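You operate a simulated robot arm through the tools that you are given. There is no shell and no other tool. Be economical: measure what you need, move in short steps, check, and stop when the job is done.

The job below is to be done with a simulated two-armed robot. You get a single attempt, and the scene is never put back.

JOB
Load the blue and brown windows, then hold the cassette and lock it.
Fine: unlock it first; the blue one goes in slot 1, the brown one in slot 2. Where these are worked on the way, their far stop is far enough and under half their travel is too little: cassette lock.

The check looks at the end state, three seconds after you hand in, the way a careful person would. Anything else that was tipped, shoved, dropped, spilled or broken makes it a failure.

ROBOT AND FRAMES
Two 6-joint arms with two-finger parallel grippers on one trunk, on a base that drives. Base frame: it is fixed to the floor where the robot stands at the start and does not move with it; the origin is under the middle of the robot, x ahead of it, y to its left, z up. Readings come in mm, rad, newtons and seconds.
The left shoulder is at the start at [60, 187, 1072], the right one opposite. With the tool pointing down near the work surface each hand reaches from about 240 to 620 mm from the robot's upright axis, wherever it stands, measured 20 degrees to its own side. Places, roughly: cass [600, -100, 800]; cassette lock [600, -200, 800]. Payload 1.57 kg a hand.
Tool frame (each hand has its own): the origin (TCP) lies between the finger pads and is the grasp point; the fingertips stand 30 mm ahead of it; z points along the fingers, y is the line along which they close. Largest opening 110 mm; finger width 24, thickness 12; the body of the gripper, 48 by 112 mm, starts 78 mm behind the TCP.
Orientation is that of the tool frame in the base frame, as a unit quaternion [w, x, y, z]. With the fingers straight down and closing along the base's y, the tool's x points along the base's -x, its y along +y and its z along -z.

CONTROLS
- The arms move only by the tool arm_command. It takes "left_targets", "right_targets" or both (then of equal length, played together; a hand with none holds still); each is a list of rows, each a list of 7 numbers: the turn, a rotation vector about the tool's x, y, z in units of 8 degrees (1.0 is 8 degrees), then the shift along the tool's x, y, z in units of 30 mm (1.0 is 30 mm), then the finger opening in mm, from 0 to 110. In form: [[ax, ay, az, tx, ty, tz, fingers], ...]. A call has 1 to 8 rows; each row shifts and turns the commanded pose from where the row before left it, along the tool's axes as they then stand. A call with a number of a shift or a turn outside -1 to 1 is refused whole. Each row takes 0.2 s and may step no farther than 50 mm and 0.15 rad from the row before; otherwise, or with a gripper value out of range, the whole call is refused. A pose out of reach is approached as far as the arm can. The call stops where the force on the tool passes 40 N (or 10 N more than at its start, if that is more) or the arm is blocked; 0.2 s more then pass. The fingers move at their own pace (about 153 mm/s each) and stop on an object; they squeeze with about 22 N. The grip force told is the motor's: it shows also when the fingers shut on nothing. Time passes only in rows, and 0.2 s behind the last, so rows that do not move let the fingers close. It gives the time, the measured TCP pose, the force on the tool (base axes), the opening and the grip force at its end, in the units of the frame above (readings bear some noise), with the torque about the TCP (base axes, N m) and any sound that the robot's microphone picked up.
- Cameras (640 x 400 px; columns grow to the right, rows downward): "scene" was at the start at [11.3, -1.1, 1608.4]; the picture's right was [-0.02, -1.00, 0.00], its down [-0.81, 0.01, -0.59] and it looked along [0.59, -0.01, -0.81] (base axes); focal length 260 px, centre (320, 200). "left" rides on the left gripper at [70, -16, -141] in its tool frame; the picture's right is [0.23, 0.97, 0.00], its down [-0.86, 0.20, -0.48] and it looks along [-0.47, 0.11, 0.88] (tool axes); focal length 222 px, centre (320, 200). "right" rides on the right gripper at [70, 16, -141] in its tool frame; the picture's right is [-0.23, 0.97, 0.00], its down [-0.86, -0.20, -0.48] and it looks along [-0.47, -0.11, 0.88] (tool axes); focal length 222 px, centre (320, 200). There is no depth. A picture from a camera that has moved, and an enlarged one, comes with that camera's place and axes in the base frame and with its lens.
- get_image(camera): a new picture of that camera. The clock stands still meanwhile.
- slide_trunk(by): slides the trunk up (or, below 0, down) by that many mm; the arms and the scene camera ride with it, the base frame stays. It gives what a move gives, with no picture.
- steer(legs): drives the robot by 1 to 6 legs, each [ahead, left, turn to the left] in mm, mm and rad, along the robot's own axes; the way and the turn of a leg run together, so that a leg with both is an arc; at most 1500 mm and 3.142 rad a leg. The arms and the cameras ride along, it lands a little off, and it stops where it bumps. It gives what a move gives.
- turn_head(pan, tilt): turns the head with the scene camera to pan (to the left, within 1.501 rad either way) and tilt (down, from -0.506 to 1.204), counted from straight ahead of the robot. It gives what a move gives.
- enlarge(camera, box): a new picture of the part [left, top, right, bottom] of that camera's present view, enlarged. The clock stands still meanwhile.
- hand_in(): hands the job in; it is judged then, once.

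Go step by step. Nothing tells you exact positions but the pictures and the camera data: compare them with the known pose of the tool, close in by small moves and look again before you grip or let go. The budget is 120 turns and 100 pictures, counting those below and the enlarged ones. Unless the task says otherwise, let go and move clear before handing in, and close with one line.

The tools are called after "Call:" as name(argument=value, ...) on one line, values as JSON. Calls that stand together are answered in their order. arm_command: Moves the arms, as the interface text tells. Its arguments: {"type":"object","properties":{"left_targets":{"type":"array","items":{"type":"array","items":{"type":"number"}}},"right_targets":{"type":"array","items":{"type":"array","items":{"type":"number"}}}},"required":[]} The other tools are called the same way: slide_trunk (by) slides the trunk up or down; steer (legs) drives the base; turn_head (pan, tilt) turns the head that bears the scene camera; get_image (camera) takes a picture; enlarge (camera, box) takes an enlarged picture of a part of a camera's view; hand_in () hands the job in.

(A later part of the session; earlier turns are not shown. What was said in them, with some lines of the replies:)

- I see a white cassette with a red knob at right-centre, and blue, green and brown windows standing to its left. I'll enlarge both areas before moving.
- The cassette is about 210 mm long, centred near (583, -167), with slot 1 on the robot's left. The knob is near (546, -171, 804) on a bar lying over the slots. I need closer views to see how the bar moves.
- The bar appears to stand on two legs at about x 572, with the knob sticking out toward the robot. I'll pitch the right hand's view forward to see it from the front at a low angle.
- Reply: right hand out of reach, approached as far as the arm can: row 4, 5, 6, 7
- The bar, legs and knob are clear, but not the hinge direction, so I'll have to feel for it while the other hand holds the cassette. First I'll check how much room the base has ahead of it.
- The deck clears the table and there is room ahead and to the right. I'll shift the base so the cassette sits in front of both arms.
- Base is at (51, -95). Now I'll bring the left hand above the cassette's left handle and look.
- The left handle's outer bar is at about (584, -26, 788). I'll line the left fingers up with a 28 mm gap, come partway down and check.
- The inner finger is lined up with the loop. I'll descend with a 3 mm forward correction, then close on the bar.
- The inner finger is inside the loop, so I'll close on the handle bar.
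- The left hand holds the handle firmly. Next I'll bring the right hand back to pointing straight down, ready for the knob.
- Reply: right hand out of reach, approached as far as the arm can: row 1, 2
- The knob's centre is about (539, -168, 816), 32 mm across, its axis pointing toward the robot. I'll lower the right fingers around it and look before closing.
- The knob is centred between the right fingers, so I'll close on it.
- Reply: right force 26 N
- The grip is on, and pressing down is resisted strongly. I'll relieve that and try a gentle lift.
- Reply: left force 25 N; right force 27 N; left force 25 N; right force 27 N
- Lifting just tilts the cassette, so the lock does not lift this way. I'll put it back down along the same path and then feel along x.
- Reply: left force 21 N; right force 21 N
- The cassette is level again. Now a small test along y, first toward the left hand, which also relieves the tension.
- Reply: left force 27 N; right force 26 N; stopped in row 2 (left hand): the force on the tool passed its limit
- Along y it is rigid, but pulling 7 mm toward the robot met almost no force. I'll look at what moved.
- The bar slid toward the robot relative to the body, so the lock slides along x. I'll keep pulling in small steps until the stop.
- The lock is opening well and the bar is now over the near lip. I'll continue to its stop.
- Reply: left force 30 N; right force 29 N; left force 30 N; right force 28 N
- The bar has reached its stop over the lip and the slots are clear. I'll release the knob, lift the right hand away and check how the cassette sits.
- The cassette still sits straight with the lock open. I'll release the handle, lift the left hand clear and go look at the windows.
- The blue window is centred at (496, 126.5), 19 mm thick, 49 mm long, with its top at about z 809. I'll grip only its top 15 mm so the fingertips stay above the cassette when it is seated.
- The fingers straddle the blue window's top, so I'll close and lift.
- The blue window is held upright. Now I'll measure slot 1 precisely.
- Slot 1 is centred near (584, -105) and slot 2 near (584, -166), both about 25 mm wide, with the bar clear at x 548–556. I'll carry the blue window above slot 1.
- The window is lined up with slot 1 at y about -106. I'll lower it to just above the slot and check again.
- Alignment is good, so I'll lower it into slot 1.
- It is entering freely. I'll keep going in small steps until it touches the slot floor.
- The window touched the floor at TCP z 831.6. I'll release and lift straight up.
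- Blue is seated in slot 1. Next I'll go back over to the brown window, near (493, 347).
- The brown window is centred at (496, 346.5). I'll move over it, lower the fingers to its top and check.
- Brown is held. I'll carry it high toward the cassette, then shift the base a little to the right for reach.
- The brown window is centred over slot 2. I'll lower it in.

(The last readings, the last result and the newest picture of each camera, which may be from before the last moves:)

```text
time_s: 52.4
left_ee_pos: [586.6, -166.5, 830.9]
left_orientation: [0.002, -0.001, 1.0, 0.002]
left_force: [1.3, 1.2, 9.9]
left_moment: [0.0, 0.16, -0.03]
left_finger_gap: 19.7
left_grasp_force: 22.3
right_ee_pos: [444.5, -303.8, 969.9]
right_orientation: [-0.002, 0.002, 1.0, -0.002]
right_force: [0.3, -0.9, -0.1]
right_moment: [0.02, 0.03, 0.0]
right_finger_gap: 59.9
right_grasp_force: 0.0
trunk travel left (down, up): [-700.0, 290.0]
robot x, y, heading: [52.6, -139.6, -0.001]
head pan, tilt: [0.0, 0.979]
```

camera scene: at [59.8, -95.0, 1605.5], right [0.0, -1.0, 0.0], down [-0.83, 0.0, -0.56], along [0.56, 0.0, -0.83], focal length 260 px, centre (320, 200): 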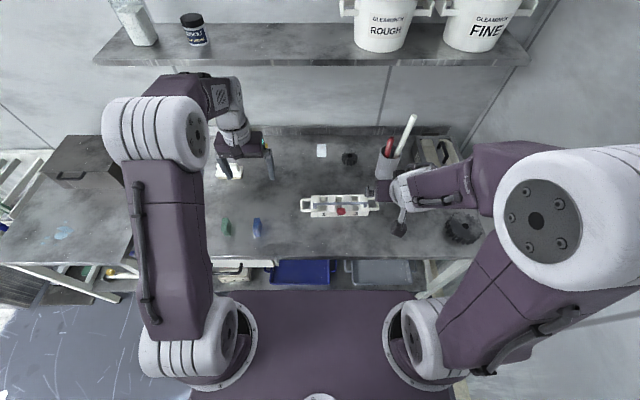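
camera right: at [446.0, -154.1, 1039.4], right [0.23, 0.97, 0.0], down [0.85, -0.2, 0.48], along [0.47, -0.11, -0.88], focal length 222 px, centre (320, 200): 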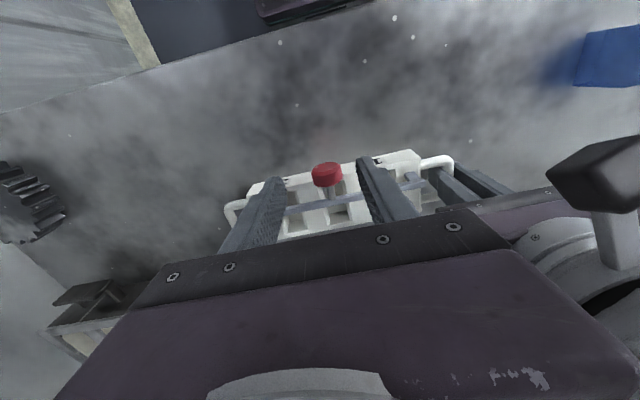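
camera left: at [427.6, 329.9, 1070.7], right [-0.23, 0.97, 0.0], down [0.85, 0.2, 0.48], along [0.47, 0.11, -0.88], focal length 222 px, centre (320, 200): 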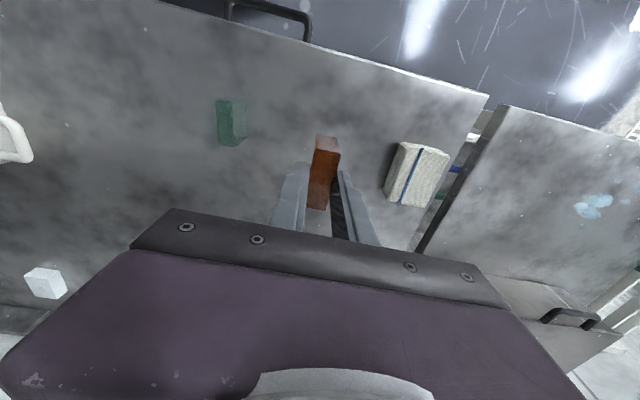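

Contact with the floor of slot 2. I'll release, lift, and return the left hand to above the left handle.

Call:
arm_command(left_targets=[[0, 0, 0, 0, 0, 0, 40], [0, 0, 0, 0, 0, 0, 40], [0, 0, 0, 0, 0, -0.6, 40], [0, 0, 0, 0, 0, -0.9, 40], [0, 0, 0, 0, 0, -0.9, 40], [0, 0, 0, 0, 0.5, -0.3, 40], [0, 0, 0, 0, 1, 0, 40], [0, 0, 0, 0, 1, 0, 40]])

Call:
arm_command(left_targets=[[0, 0, 0, 0, 1, 0, 28], [0, 0, 0, 0, 1, 0, 28], [0, 0, 0, 0, 0.17, 0, 28], [0, 0, 0, 0, 0, 0, 28]])

Call:
enlarge(camera="scene", box=[270, 170, 380, 235])

Call:
enlarge(camera="left", box=[150, 60, 390, 220])

```text
time_s: 54.2
left_ee_pos: [584.2, -89.7, 912.0]
left_orientation: [0.001, -0.002, 1.0, 0.002]
left_force: [0.3, 0.4, 0.6]
left_moment: [0.01, -0.01, 0.0]
left_finger_gap: 40.1
left_grasp_force: 0.1
right_ee_pos: [443.4, -302.8, 969.1]
right_orientation: [-0.002, 0.0, 1.0, -0.003]
right_force: [0.6, 0.3, 0.0]
right_moment: [-0.05, -0.02, 0.01]
right_finger_gap: 60.0
right_grasp_force: 0.0
trunk travel left (down, up): [-700.0, 290.0]
robot x, y, heading: [52.1, -140.4, 0.0]
head pan, tilt: [0.0, 0.979]
```

```text
time_s: 55.2
left_ee_pos: [585.6, -25.4, 912.9]
left_orientation: [0.001, -0.001, 1.0, 0.002]
left_force: [0.8, 0.0, 0.1]
left_moment: [0.0, 0.01, -0.01]
left_finger_gap: 28.2
left_grasp_force: 0.0
right_ee_pos: [445.5, -303.5, 968.6]
right_orientation: [-0.001, 0.001, 1.0, -0.003]
right_force: [-0.6, -0.1, -1.0]
right_moment: [0.04, 0.01, -0.02]
right_finger_gap: 60.1
right_grasp_force: 0.0
trunk travel left (down, up): [-700.0, 290.0]
robot x, y, heading: [50.3, -134.8, -0.0]
head pan, tilt: [0.0, 0.979]
```

```text
5.82 times, centred on (325, 202) of scene
camera zoom: at [59.5, -138.5, 1605.6], right [0.0, -1.0, 0.0], down [-0.83, 0.0, -0.56], along [0.56, 0.0, -0.83], focal length 1511 px, centre (291, 186)
```

zoom: 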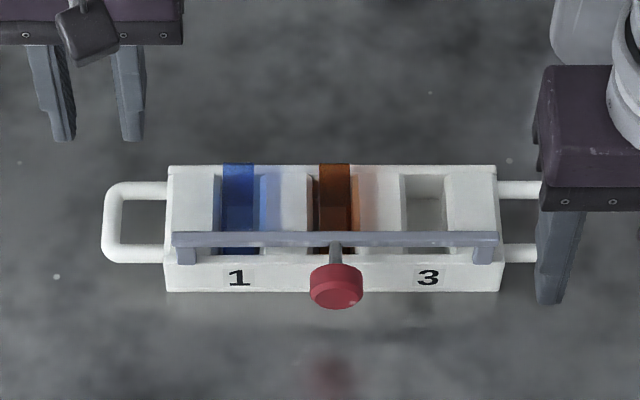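

```text
2.50 times, centred on (270, 140) of left
camera zoom: at [516.0, -43.2, 1052.5], right [-0.23, 0.97, 0.0], down [0.85, 0.2, 0.48], along [0.47, 0.11, -0.88], focal length 555 px, centre (445, 350)
```

zoom: 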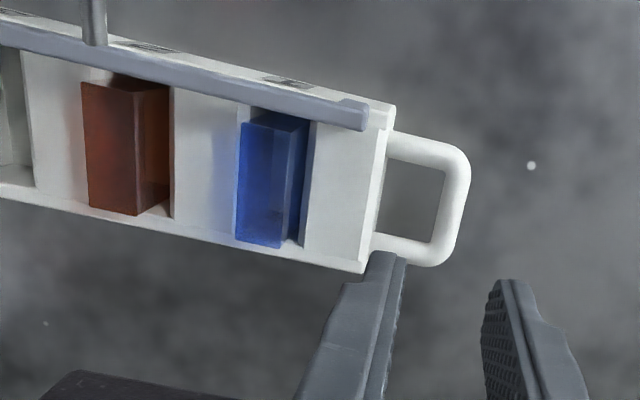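

Both windows are fully seated. The handle bar is at about (583, -23.5), so I'll lower onto it and check.

Call:
arm_command(left_targets=[[0, 0, 0, 0.1, 0.07, 0.9, 28], [0, 0, 0, 0, 0, 0.9, 28], [0, 0, 0, 0, 0, 0.7, 28], [0, 0, 0, 0, 0, 0, 28]])

Call:
enlarge(camera="left", box=[220, 90, 420, 230])

Call:
enlarge(camera="scene", box=[270, 180, 330, 220])

```text
time_s: 56.2
left_ee_pos: [583.3, -23.1, 836.1]
left_orientation: [0.002, -0.001, 1.0, 0.002]
left_force: [-0.5, 0.7, -0.4]
left_moment: [0.02, -0.02, 0.02]
left_finger_gap: 28.3
left_grasp_force: 0.1
right_ee_pos: [444.9, -304.9, 968.5]
right_orientation: [-0.001, 0.001, 1.0, -0.003]
right_force: [0.0, 0.4, -0.4]
right_moment: [-0.03, -0.03, -0.03]
right_finger_gap: 60.0
right_grasp_force: 0.1
trunk travel left (down, up): [-700.0, 290.0]
robot x, y, heading: [54.3, -135.8, -0.0]
head pan, tilt: [0.0, 0.979]
```

```text
2.86 times, centred on (320, 160) of left
camera zoom: at [513.5, -40.5, 977.2], right [-0.23, 0.97, 0.0], down [0.85, 0.2, 0.48], along [0.47, 0.11, -0.88], focal length 635 px, centre (320, 314)
```

zoom: 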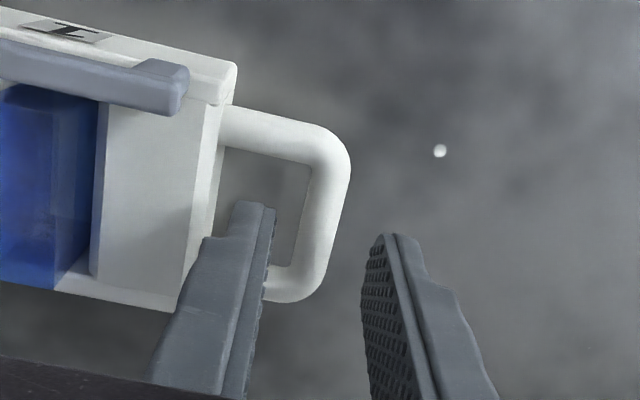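

```text
10.00 times, centred on (300, 200) of scene
camera zoom: at [59.3, -138.9, 1605.6], right [0.0, -1.0, 0.0], down [-0.83, 0.0, -0.56], along [0.56, 0.0, -0.83], focal length 2596 px, centre (520, 200)
```

zoom: 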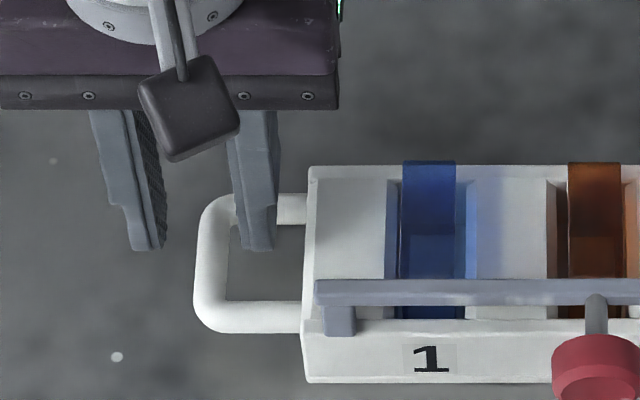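

Call:
arm_command(left_targets=[[0, 0, 0, 0, 0, 0.6, 28], [0, 0, 0, 0, 0, 0.66, 28], [0, 0, 0, 0, 0, 0, 28], [0, 0, 0, 0, 0, 0, 0], [0, 0, 0, 0, 0, 0, 0], [0, 0, 0, 0, 0, 0, 0]])

Call:
enlarge(camera="scene", box=[270, 180, 370, 240])

```text
time_s: 57.6
left_ee_pos: [583.4, -23.8, 797.9]
left_orientation: [0.001, 0.0, 1.0, 0.002]
left_force: [1.7, 0.7, -0.2]
left_moment: [0.02, -0.28, 0.05]
left_finger_gap: 11.6
left_grasp_force: 21.6
right_ee_pos: [444.6, -304.3, 968.9]
right_orientation: [-0.001, 0.001, 1.0, -0.002]
right_force: [0.7, -1.4, -1.0]
right_moment: [0.03, 0.0, -0.02]
right_finger_gap: 59.8
right_grasp_force: 0.1
trunk travel left (down, up): [-700.0, 290.0]
robot x, y, heading: [55.6, -137.2, 0.001]
head pan, tilt: [0.0, 0.979]
```

```text
6.40 times, centred on (320, 210) of scene
camera zoom: at [59.6, -138.7, 1605.6], right [0.0, -1.0, 0.0], down [-0.83, 0.0, -0.56], along [0.56, 0.0, -0.83], focal length 1662 px, centre (320, 136)
```

zoom: 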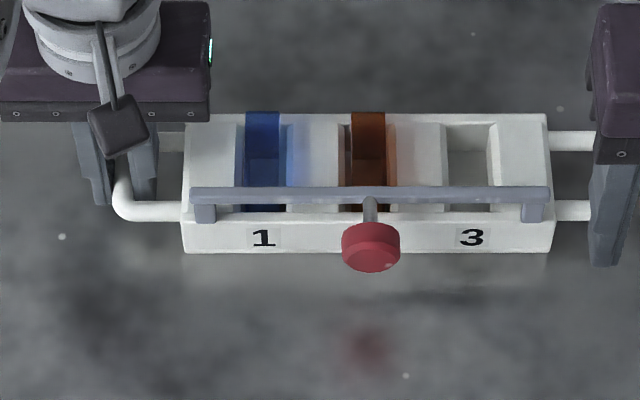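

The handle is held. Now I'll bring the right hand back to the knob, which is at about (519, -167, 816).

Call:
arm_command(right_targets=[[0, 0, 0, -0.48, 0.92, 0.5, 60], [0, 0, 0, -0.48, 0.92, 0.5, 60], [0, 0, 0, -0.48, 0.92, 0.5, 60], [0, 0, 0, -0.48, 0.92, 0.5, 60], [0, 0, 0, -0.48, 0.92, 0.5, 60], [0, 0, 0, 0, 0, 0.5, 60], [0, 0, 0, 0, 0, 0, 60]])

Call:
enlarge(camera="scene", box=[290, 190, 360, 240])

Call:
enlarge(camera="right", box=[220, 100, 460, 250])

```text
time_s: 59.2
left_ee_pos: [583.2, -24.2, 796.7]
left_orientation: [0.001, 0.0, 1.0, 0.003]
left_force: [0.5, -0.4, 0.6]
left_moment: [-0.01, 0.09, 0.06]
left_finger_gap: 11.7
left_grasp_force: 21.8
right_ee_pos: [516.7, -168.3, 878.6]
right_orientation: [-0.002, 0.001, 1.0, -0.002]
right_force: [-0.4, 0.3, -0.2]
right_moment: [0.0, -0.01, 0.02]
right_finger_gap: 59.7
right_grasp_force: 0.1
trunk travel left (down, up): [-700.0, 290.0]
robot x, y, heading: [48.8, -139.3, -0.004]
head pan, tilt: [0.0, 0.979]
```

```text
8.00 times, centred on (325, 215) of scene
camera zoom: at [59.5, -138.8, 1605.6], right [0.0, -1.0, 0.0], down [-0.83, 0.0, -0.56], along [0.56, 0.0, -0.83], focal length 2077 px, centre (280, 80)
```

zoom: 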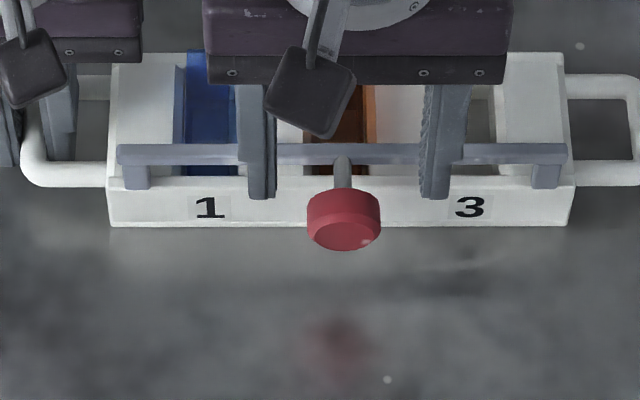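

```text
2.67 times, centred on (340, 175) of right
camera zoom: at [447.2, -150.2, 1019.6], right [0.23, 0.97, -0.01], down [0.86, -0.2, 0.48], along [0.46, -0.11, -0.88], focal length 592 px, centre (267, 267)
```

zoom: 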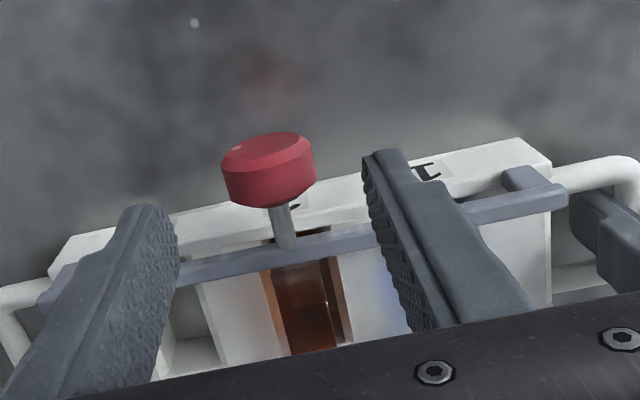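

Call:
arm_command(right_targets=[[0, 0, 0, 0, 0.05, 0.9, 60], [0, 0, 0, 0, 0, 0.9, 60], [0, 0, 0, 0, 0, 0, 60]])

Call:
enlarge(camera="right", box=[220, 100, 460, 250])

```text
time_s: 60.0
left_ee_pos: [582.7, -23.3, 797.6]
left_orientation: [0.0, -0.001, 1.0, 0.002]
left_force: [1.2, 0.6, 1.6]
left_moment: [0.0, 0.08, 0.04]
left_finger_gap: 11.7
left_grasp_force: 22.1
right_ee_pos: [518.2, -167.8, 823.0]
right_orientation: [-0.002, 0.0, 1.0, -0.002]
right_force: [0.5, -0.2, 0.8]
right_moment: [-0.01, 0.02, -0.01]
right_finger_gap: 59.8
right_grasp_force: 0.1
trunk travel left (down, up): [-700.0, 290.0]
robot x, y, heading: [49.4, -140.5, 0.0]
head pan, tilt: [0.0, 0.979]
```

```text
2.67 times, centred on (340, 175) of right
camera zoom: at [447.8, -149.5, 964.1], right [0.23, 0.97, -0.01], down [0.86, -0.2, 0.48], along [0.46, -0.11, -0.88], focal length 592 px, centre (267, 267)
```

zoom: 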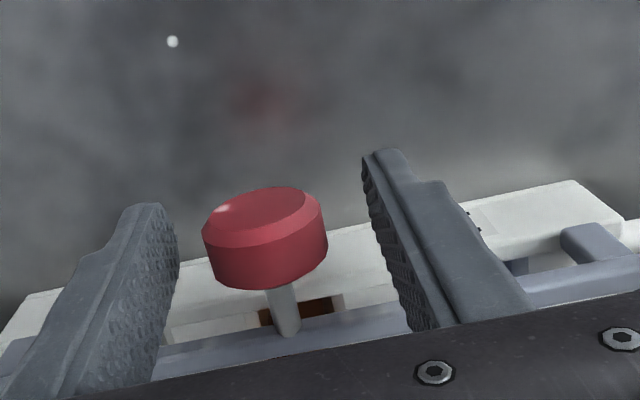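

The knob is between the fingers. I'll close on it and push forward gently, away from the robot.

Call:
arm_command(right_targets=[[0, 0, 0, 0, 0, 0, 0], [0, 0, 0, 0, 0, 0, 0], [0, 0, 0, 0, 0, 0, 0]])

Call:
arm_command(right_targets=[[0, 0, 0, -0.13, 0, 0, 0], [0, 0, 0, -0.13, 0, 0, 0], [0, 0, 0, 0, 0, 0, 0]])

```text
time_s: 60.8
left_ee_pos: [584.3, -24.0, 796.5]
left_orientation: [0.001, -0.001, 1.0, 0.002]
left_force: [-2.3, -2.3, 3.2]
left_moment: [-0.03, 0.07, 0.07]
left_finger_gap: 11.8
left_grasp_force: 22.2
right_ee_pos: [518.5, -166.8, 822.8]
right_orientation: [-0.002, 0.0, 1.0, -0.003]
right_force: [0.0, 3.4, 0.1]
right_moment: [-0.01, -0.06, 0.12]
right_finger_gap: 30.8
right_grasp_force: 21.7
trunk travel left (down, up): [-700.0, 290.0]
robot x, y, heading: [54.7, -140.4, -0.002]
head pan, tilt: [0.0, 0.979]
```

```text
time_s: 61.6
left_ee_pos: [582.5, -24.7, 795.9]
left_orientation: [0.001, -0.001, 1.0, 0.003]
left_force: [2.3, -0.8, -0.9]
left_moment: [-0.03, -0.55, 0.17]
left_finger_gap: 11.6
left_grasp_force: 22.6
right_ee_pos: [525.2, -166.7, 823.0]
right_orientation: [-0.001, 0.001, 1.0, -0.003]
right_force: [0.2, 0.2, 1.5]
right_moment: [-0.04, 0.34, 0.09]
right_finger_gap: 30.8
right_grasp_force: 22.1
trunk travel left (down, up): [-700.0, 290.0]
robot x, y, heading: [52.0, -141.2, -0.003]
head pan, tilt: [0.0, 0.979]
```

It moves freely. I'll continue toward the stop.

Call:
arm_command(right_targets=[[0, 0, 0, -0.13, 0, 0, 0], [0, 0, 0, -0.13, 0, 0, 0], [0, 0, 0, 0, 0, 0, 0]])

Call:
arm_command(right_targets=[[0, 0, 0, -0.13, 0, 0, 0], [0, 0, 0, 0, 0, 0, 0]])

Call:
enlarge(camera="left", box=[0, 20, 340, 230])

```text
time_s: 62.4
left_ee_pos: [582.7, -24.0, 796.9]
left_orientation: [0.001, 0.0, 1.0, 0.003]
left_force: [0.3, 0.3, 4.9]
left_moment: [0.0, 0.08, -0.11]
left_finger_gap: 11.8
left_grasp_force: 22.3
right_ee_pos: [531.9, -165.5, 822.7]
right_orientation: [-0.002, 0.001, 1.0, -0.003]
right_force: [2.4, 0.5, -1.0]
right_moment: [-0.06, -0.13, -0.08]
right_finger_gap: 30.6
right_grasp_force: 21.6
trunk travel left (down, up): [-700.0, 290.0]
robot x, y, heading: [49.8, -142.8, -0.001]
head pan, tilt: [0.0, 0.979]
```

```text
time_s: 63.0
left_ee_pos: [584.7, -24.1, 797.2]
left_orientation: [0.001, -0.001, 1.0, 0.002]
left_force: [6.9, 0.8, -0.8]
left_moment: [-0.01, -0.07, 0.29]
left_finger_gap: 11.7
left_grasp_force: 22.2
right_ee_pos: [534.9, -166.6, 822.5]
right_orientation: [-0.004, 0.001, 1.0, -0.004]
right_force: [-7.8, -1.2, 0.3]
right_moment: [-0.05, 0.57, 0.55]
right_finger_gap: 31.0
right_grasp_force: 21.7
trunk travel left (down, up): [-700.0, 290.0]
robot x, y, heading: [49.7, -138.9, -0.001]
head pan, tilt: [0.0, 0.979]
```

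```text
1.88 times, centred on (170, 125) of left
camera zoom: at [513.7, -41.2, 937.7], right [-0.23, 0.97, 0.0], down [0.85, 0.2, 0.48], along [0.47, 0.11, -0.88], focal length 418 px, centre (602, 341)
```

zoom: 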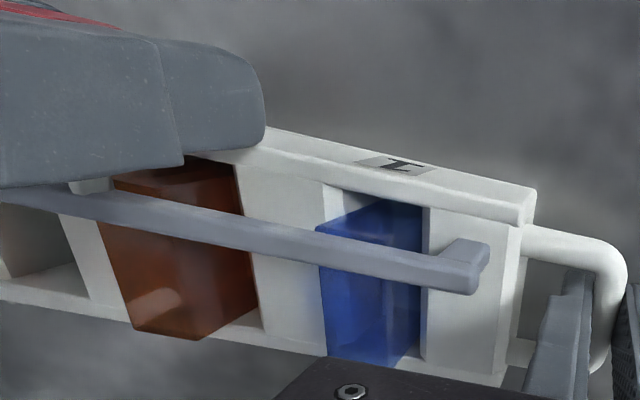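

The bar is back over the windows, about where it started. I'll push a bit more to be sure it is on its stop.

Call:
arm_command(right_targets=[[0, 0, 0, -0.13, 0, 0, 0], [0, 0, 0, 0, 0, 0, 0]])

Call:
arm_command(right_targets=[[0, 0, 0, -0.1, 0, 0, 0], [0, 0, 0, 0, 0, 0, 0]])

Call:
enlarge(camera="left", box=[0, 20, 340, 230])

```text
time_s: 63.6
left_ee_pos: [584.1, -23.9, 797.4]
left_orientation: [0.003, 0.0, 1.0, 0.002]
left_force: [14.7, 11.6, -1.0]
left_moment: [0.15, -0.42, 0.52]
left_finger_gap: 12.4
left_grasp_force: 22.2
right_ee_pos: [539.0, -167.1, 821.9]
right_orientation: [-0.004, 0.001, 1.0, -0.003]
right_force: [-15.2, -10.8, 0.3]
right_moment: [0.38, 0.84, 1.02]
right_finger_gap: 31.4
right_grasp_force: 22.5
trunk travel left (down, up): [-700.0, 290.0]
robot x, y, heading: [50.0, -140.7, -0.003]
head pan, tilt: [0.0, 0.979]
```

```text
time_s: 64.2
left_ee_pos: [584.8, -23.4, 797.1]
left_orientation: [0.002, -0.001, 1.0, 0.002]
left_force: [16.6, 24.6, -0.7]
left_moment: [0.26, -0.2, 0.45]
left_finger_gap: 12.8
left_grasp_force: 22.3
right_ee_pos: [541.9, -167.4, 822.7]
right_orientation: [-0.005, 0.002, 1.0, -0.004]
right_force: [-16.7, -24.5, -1.2]
right_moment: [-0.33, 0.52, 0.86]
right_finger_gap: 31.6
right_grasp_force: 22.3
trunk travel left (down, up): [-700.0, 290.0]
robot x, y, heading: [51.8, -139.0, 0.001]
head pan, tilt: [0.0, 0.979]
```

```text
1.88 times, centred on (170, 125) of left
camera zoom: at [514.0, -40.5, 937.8], right [-0.23, 0.97, 0.01], down [0.85, 0.2, 0.48], along [0.47, 0.11, -0.88], focal length 418 px, centre (602, 341)
```

zoom: 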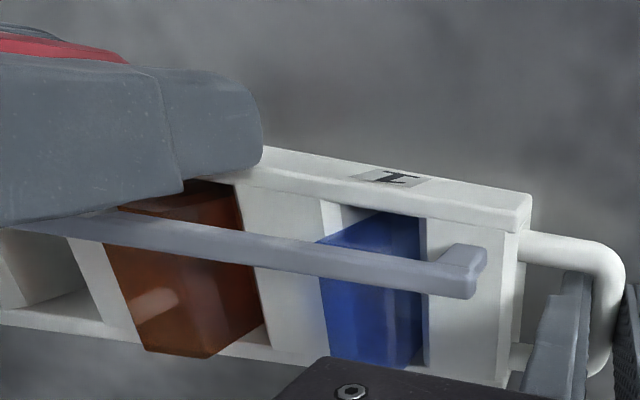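

It is firm now, but the fingertips may be touching the cassette's lip instead of the lock's stop. I'll release, come up 10 mm, and re-grip so that only the knob is pushed.

Call:
arm_command(right_targets=[[0, 0, 0, 0, 0, 0, 45], [0, 0, 0, 0.2, 0.05, 0, 45], [0, 0, 0, 0, 0, -0.35, 45], [0, 0, 0, 0, 0, 0, 45]])

Call:
enlarge(camera="scene", box=[270, 180, 370, 240])

Call:
enlarge(camera="left", box=[0, 20, 340, 230])

Call:
enlarge(camera="right", box=[220, 100, 460, 250])

```text
time_s: 65.2
left_ee_pos: [582.3, -25.1, 796.9]
left_orientation: [0.0, 0.0, 1.0, 0.003]
left_force: [-0.8, -3.9, 3.3]
left_moment: [-0.07, 0.39, 0.12]
left_finger_gap: 11.6
left_grasp_force: 22.2
right_ee_pos: [537.3, -165.2, 834.3]
right_orientation: [-0.001, 0.001, 1.0, -0.003]
right_force: [0.2, 0.7, 0.1]
right_moment: [0.02, -0.01, 0.0]
right_finger_gap: 44.8
right_grasp_force: 0.1
trunk travel left (down, up): [-700.0, 290.0]
robot x, y, heading: [50.1, -140.3, -0.002]
head pan, tilt: [0.0, 0.979]
```

```text
6.40 times, centred on (320, 210) of scene
camera zoom: at [59.0, -139.9, 1605.6], right [0.0, -1.0, 0.0], down [-0.83, 0.0, -0.56], along [0.56, 0.0, -0.83], focal length 1662 px, centre (320, 136)
```

zoom: 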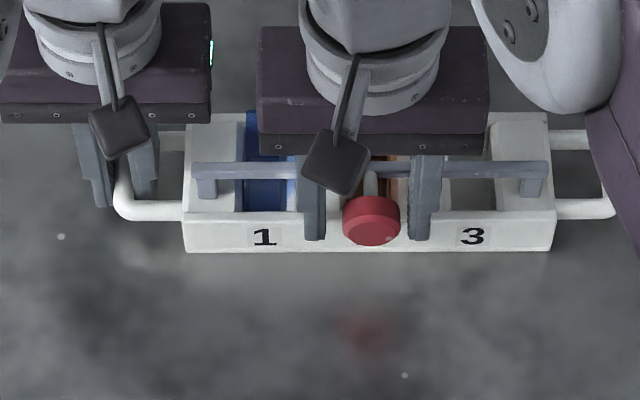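

```text
1.88 times, centred on (170, 125) of left
camera zoom: at [512.6, -42.4, 937.9], right [-0.23, 0.97, 0.0], down [0.85, 0.2, 0.48], along [0.47, 0.11, -0.88], focal length 418 px, centre (602, 341)
```

zoom: 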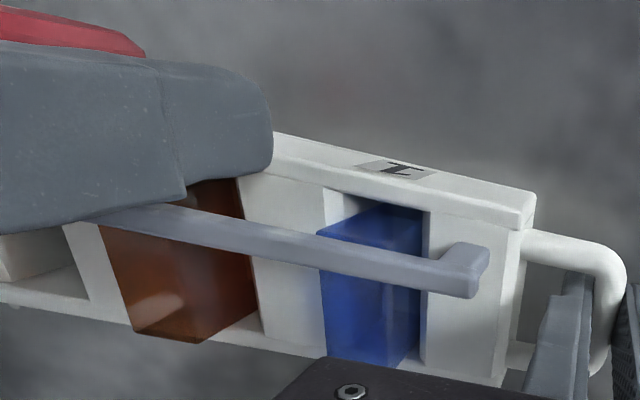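

```text
2.67 times, centred on (340, 175) of right
camera zoom: at [466.8, -148.2, 976.0], right [0.23, 0.97, 0.0], down [0.86, -0.2, 0.48], along [0.46, -0.11, -0.88], focal length 592 px, centre (267, 267)
```

zoom: 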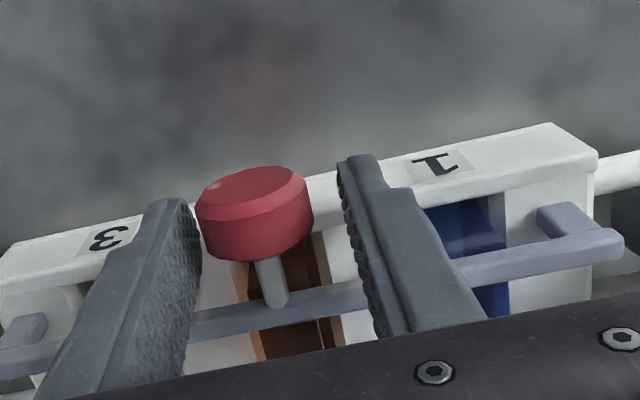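

The bar looks back at its initial locked place. I'll re-grip higher, clear of the lip, and push to confirm the stop.

Call:
arm_command(right_targets=[[0, 0, 0, 0, -0.03, 0.05, 0], [0, 0, 0, 0, 0, 0, 0], [0, 0, 0, 0, 0, 0, 0]])

Call:
arm_command(right_targets=[[0, 0, 0, -0.1, 0, 0, 0], [0, 0, 0, 0, 0, 0, 0]])

Call:
arm_command(right_targets=[[0, 0, 0, -0.1, 0, 0, 0], [0, 0, 0, 0, 0, 0, 0]])

Call:
enlarge(camera="left", box=[0, 20, 340, 230])

```text
time_s: 66.0
left_ee_pos: [583.1, -24.2, 796.7]
left_orientation: [0.001, 0.0, 1.0, 0.002]
left_force: [2.2, 5.1, -5.4]
left_moment: [0.01, -0.38, 0.0]
left_finger_gap: 11.5
left_grasp_force: 21.9
right_ee_pos: [535.8, -166.3, 833.0]
right_orientation: [-0.001, 0.001, 1.0, -0.002]
right_force: [-2.6, -8.9, 18.3]
right_moment: [-0.18, 0.13, 0.25]
right_finger_gap: 30.9
right_grasp_force: 21.8
trunk travel left (down, up): [-700.0, 290.0]
robot x, y, heading: [51.2, -140.1, -0.001]
head pan, tilt: [0.0, 0.979]
```

```text
time_s: 66.6
left_ee_pos: [582.6, -22.8, 796.5]
left_orientation: [0.001, -0.002, 1.0, 0.002]
left_force: [7.5, 9.3, -2.8]
left_moment: [0.12, -0.02, 0.09]
left_finger_gap: 11.6
left_grasp_force: 22.4
right_ee_pos: [539.1, -166.4, 832.4]
right_orientation: [-0.003, 0.0, 1.0, -0.003]
right_force: [-10.2, -9.2, 7.4]
right_moment: [-0.1, 0.35, 0.28]
right_finger_gap: 30.8
right_grasp_force: 21.8
trunk travel left (down, up): [-700.0, 290.0]
robot x, y, heading: [50.5, -137.3, 0.0]
head pan, tilt: [0.0, 0.979]
```

```text
time_s: 67.2
left_ee_pos: [584.1, -23.6, 796.2]
left_orientation: [0.001, 0.0, 1.0, 0.002]
left_force: [11.7, 15.3, -1.2]
left_moment: [0.13, -0.05, 0.51]
left_finger_gap: 11.8
left_grasp_force: 21.9
right_ee_pos: [541.8, -165.6, 833.2]
right_orientation: [-0.003, 0.001, 1.0, -0.003]
right_force: [-13.5, -14.5, 3.5]
right_moment: [-0.28, 0.53, 0.32]
right_finger_gap: 30.9
right_grasp_force: 21.1
trunk travel left (down, up): [-700.0, 290.0]
robot x, y, heading: [50.7, -138.7, 0.002]
head pan, tilt: [0.0, 0.979]
```

```text
1.88 times, centred on (170, 125) of left
camera zoom: at [513.7, -40.7, 937.8], right [-0.23, 0.97, 0.0], down [0.85, 0.2, 0.48], along [0.47, 0.11, -0.88], focal length 418 px, centre (602, 341)
```

zoom: 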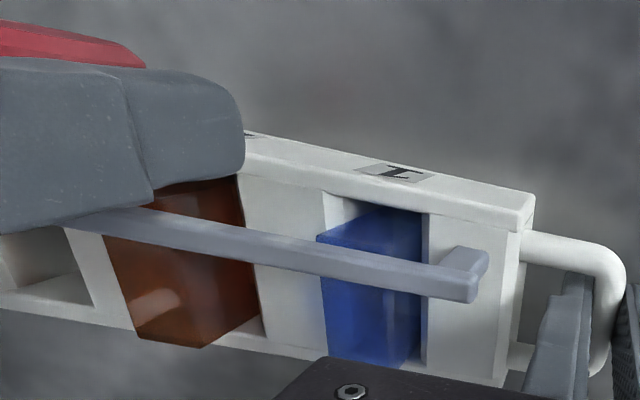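

Force builds with the bar no longer moving in the cassette, so the lock is on its far stop. I'll release the knob and lift the right hand straight up.

Call:
arm_command(right_targets=[[0, 0, 0, 0, 0, 0, 60], [0, 0, 0, 0, 0, 0, 60], [0, 0, 0, 0, 0, -0.6, 60], [0, 0, 0, 0, 0, -0.9, 60], [0, 0, 0, 0.5, -0.5, -0.9, 60], [0, 0, 0, 0.8, -0.9, -0.6, 60], [0, 0, 0, 0.8, -0.9, 0, 60], [0, 0, 0, 0, 0, 0, 60]])

Call:
arm_command(left_targets=[[0, 0, 0, 0, 0, 0, 28], [0, 0, 0, 0, 0, 0, 28], [0, 0, 0, 0, 0, -0.7, 28], [0, 0, 0, 0, 0, -0.9, 28], [0, 0, 0, 0, 0.3, -0.9, 28], [0, 0, 0, 0, 0.9, -0.9, 28], [0, 0, 0, 0, 0.9, -0.6, 28], [0, 0, 0, 0, 0, 0, 28]])

Call:
enlarge(camera="scene", box=[270, 175, 380, 240])

Call:
get_image(camera="scene")

Call:
enlarge(camera="left", box=[0, 20, 300, 200])

```text
time_s: 69.0
left_ee_pos: [582.5, -25.5, 796.7]
left_orientation: [0.0, -0.001, 1.0, 0.003]
left_force: [-0.9, -2.4, -0.1]
left_moment: [-0.08, 0.26, 0.15]
left_finger_gap: 11.4
left_grasp_force: 21.7
right_ee_pos: [481.0, -234.3, 924.3]
right_orientation: [-0.002, 0.001, 1.0, -0.002]
right_force: [0.6, 0.0, -0.2]
right_moment: [0.02, 0.02, -0.01]
right_finger_gap: 60.1
right_grasp_force: 0.2
trunk travel left (down, up): [-700.0, 290.0]
robot x, y, heading: [50.4, -140.6, 0.002]
head pan, tilt: [0.0, 0.979]
```

```text
time_s: 70.8
left_ee_pos: [582.9, 40.1, 920.0]
left_orientation: [0.001, -0.001, 1.0, 0.002]
left_force: [-0.4, -0.4, 0.6]
left_moment: [0.0, 0.02, -0.01]
left_finger_gap: 27.7
left_grasp_force: 0.0
right_ee_pos: [480.1, -235.7, 924.3]
right_orientation: [-0.002, 0.001, 1.0, -0.003]
right_force: [-0.3, 0.1, 0.3]
right_moment: [0.0, 0.0, -0.02]
right_finger_gap: 59.8
right_grasp_force: 0.0
trunk travel left (down, up): [-700.0, 290.0]
robot x, y, heading: [50.7, -140.4, -0.003]
head pan, tilt: [0.0, 0.979]
```

```text
5.82 times, centred on (325, 208) of scene
camera zoom: at [59.8, -139.5, 1605.6], right [0.0, -1.0, 0.0], down [-0.83, 0.0, -0.56], along [0.56, 0.0, -0.83], focal length 1511 px, centre (291, 156)
```

zoom: 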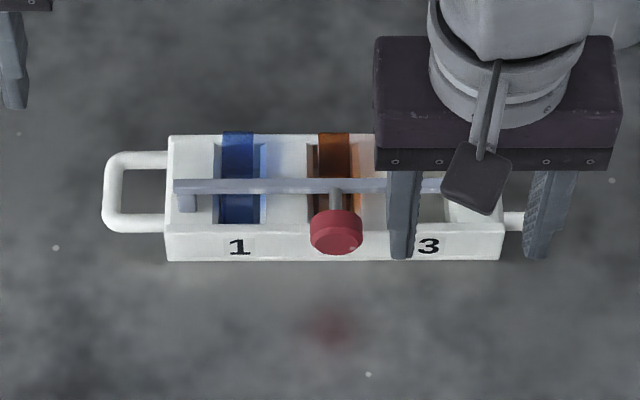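

```text
20 pictures are left
camera scene: at [59.8, -139.5, 1605.6], right [0.0, -1.0, 0.0], down [-0.83, 0.0, -0.56], along [0.56, 0.0, -0.83], focal length 260 px, centre (320, 200)
```

scene: 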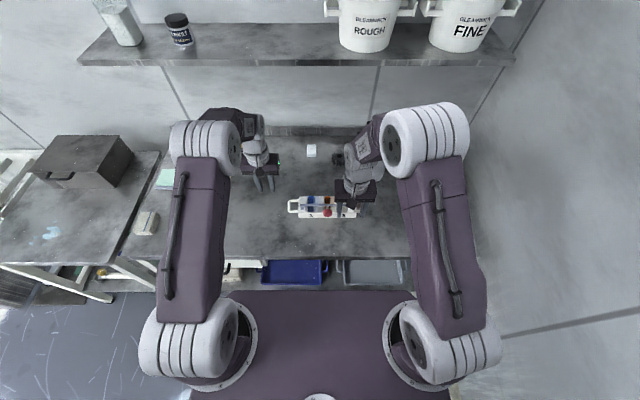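

```text
2.13 times, centred on (150, 110) of left
camera zoom: at [513.1, 23.1, 1060.0], right [-0.23, 0.97, 0.0], down [0.85, 0.2, 0.48], along [0.47, 0.11, -0.88], focal length 474 px, centre (683, 392)
```

zoom: 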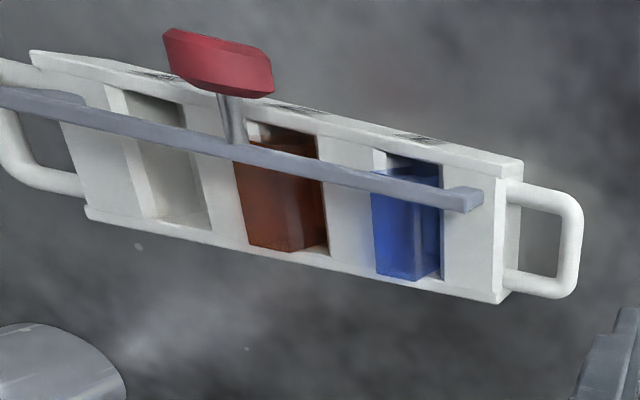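

Blue is in slot 1 and brown in slot 2. The bar is locked over both, the cassette sits straight and both hands are clear. I'll hand in.

Call:
hand_in()

```text
The job is handed in.
```

The job is handed in: blue is in slot 1, brown is in slot 2, and the lock was pushed to its far stop with the cassette held.
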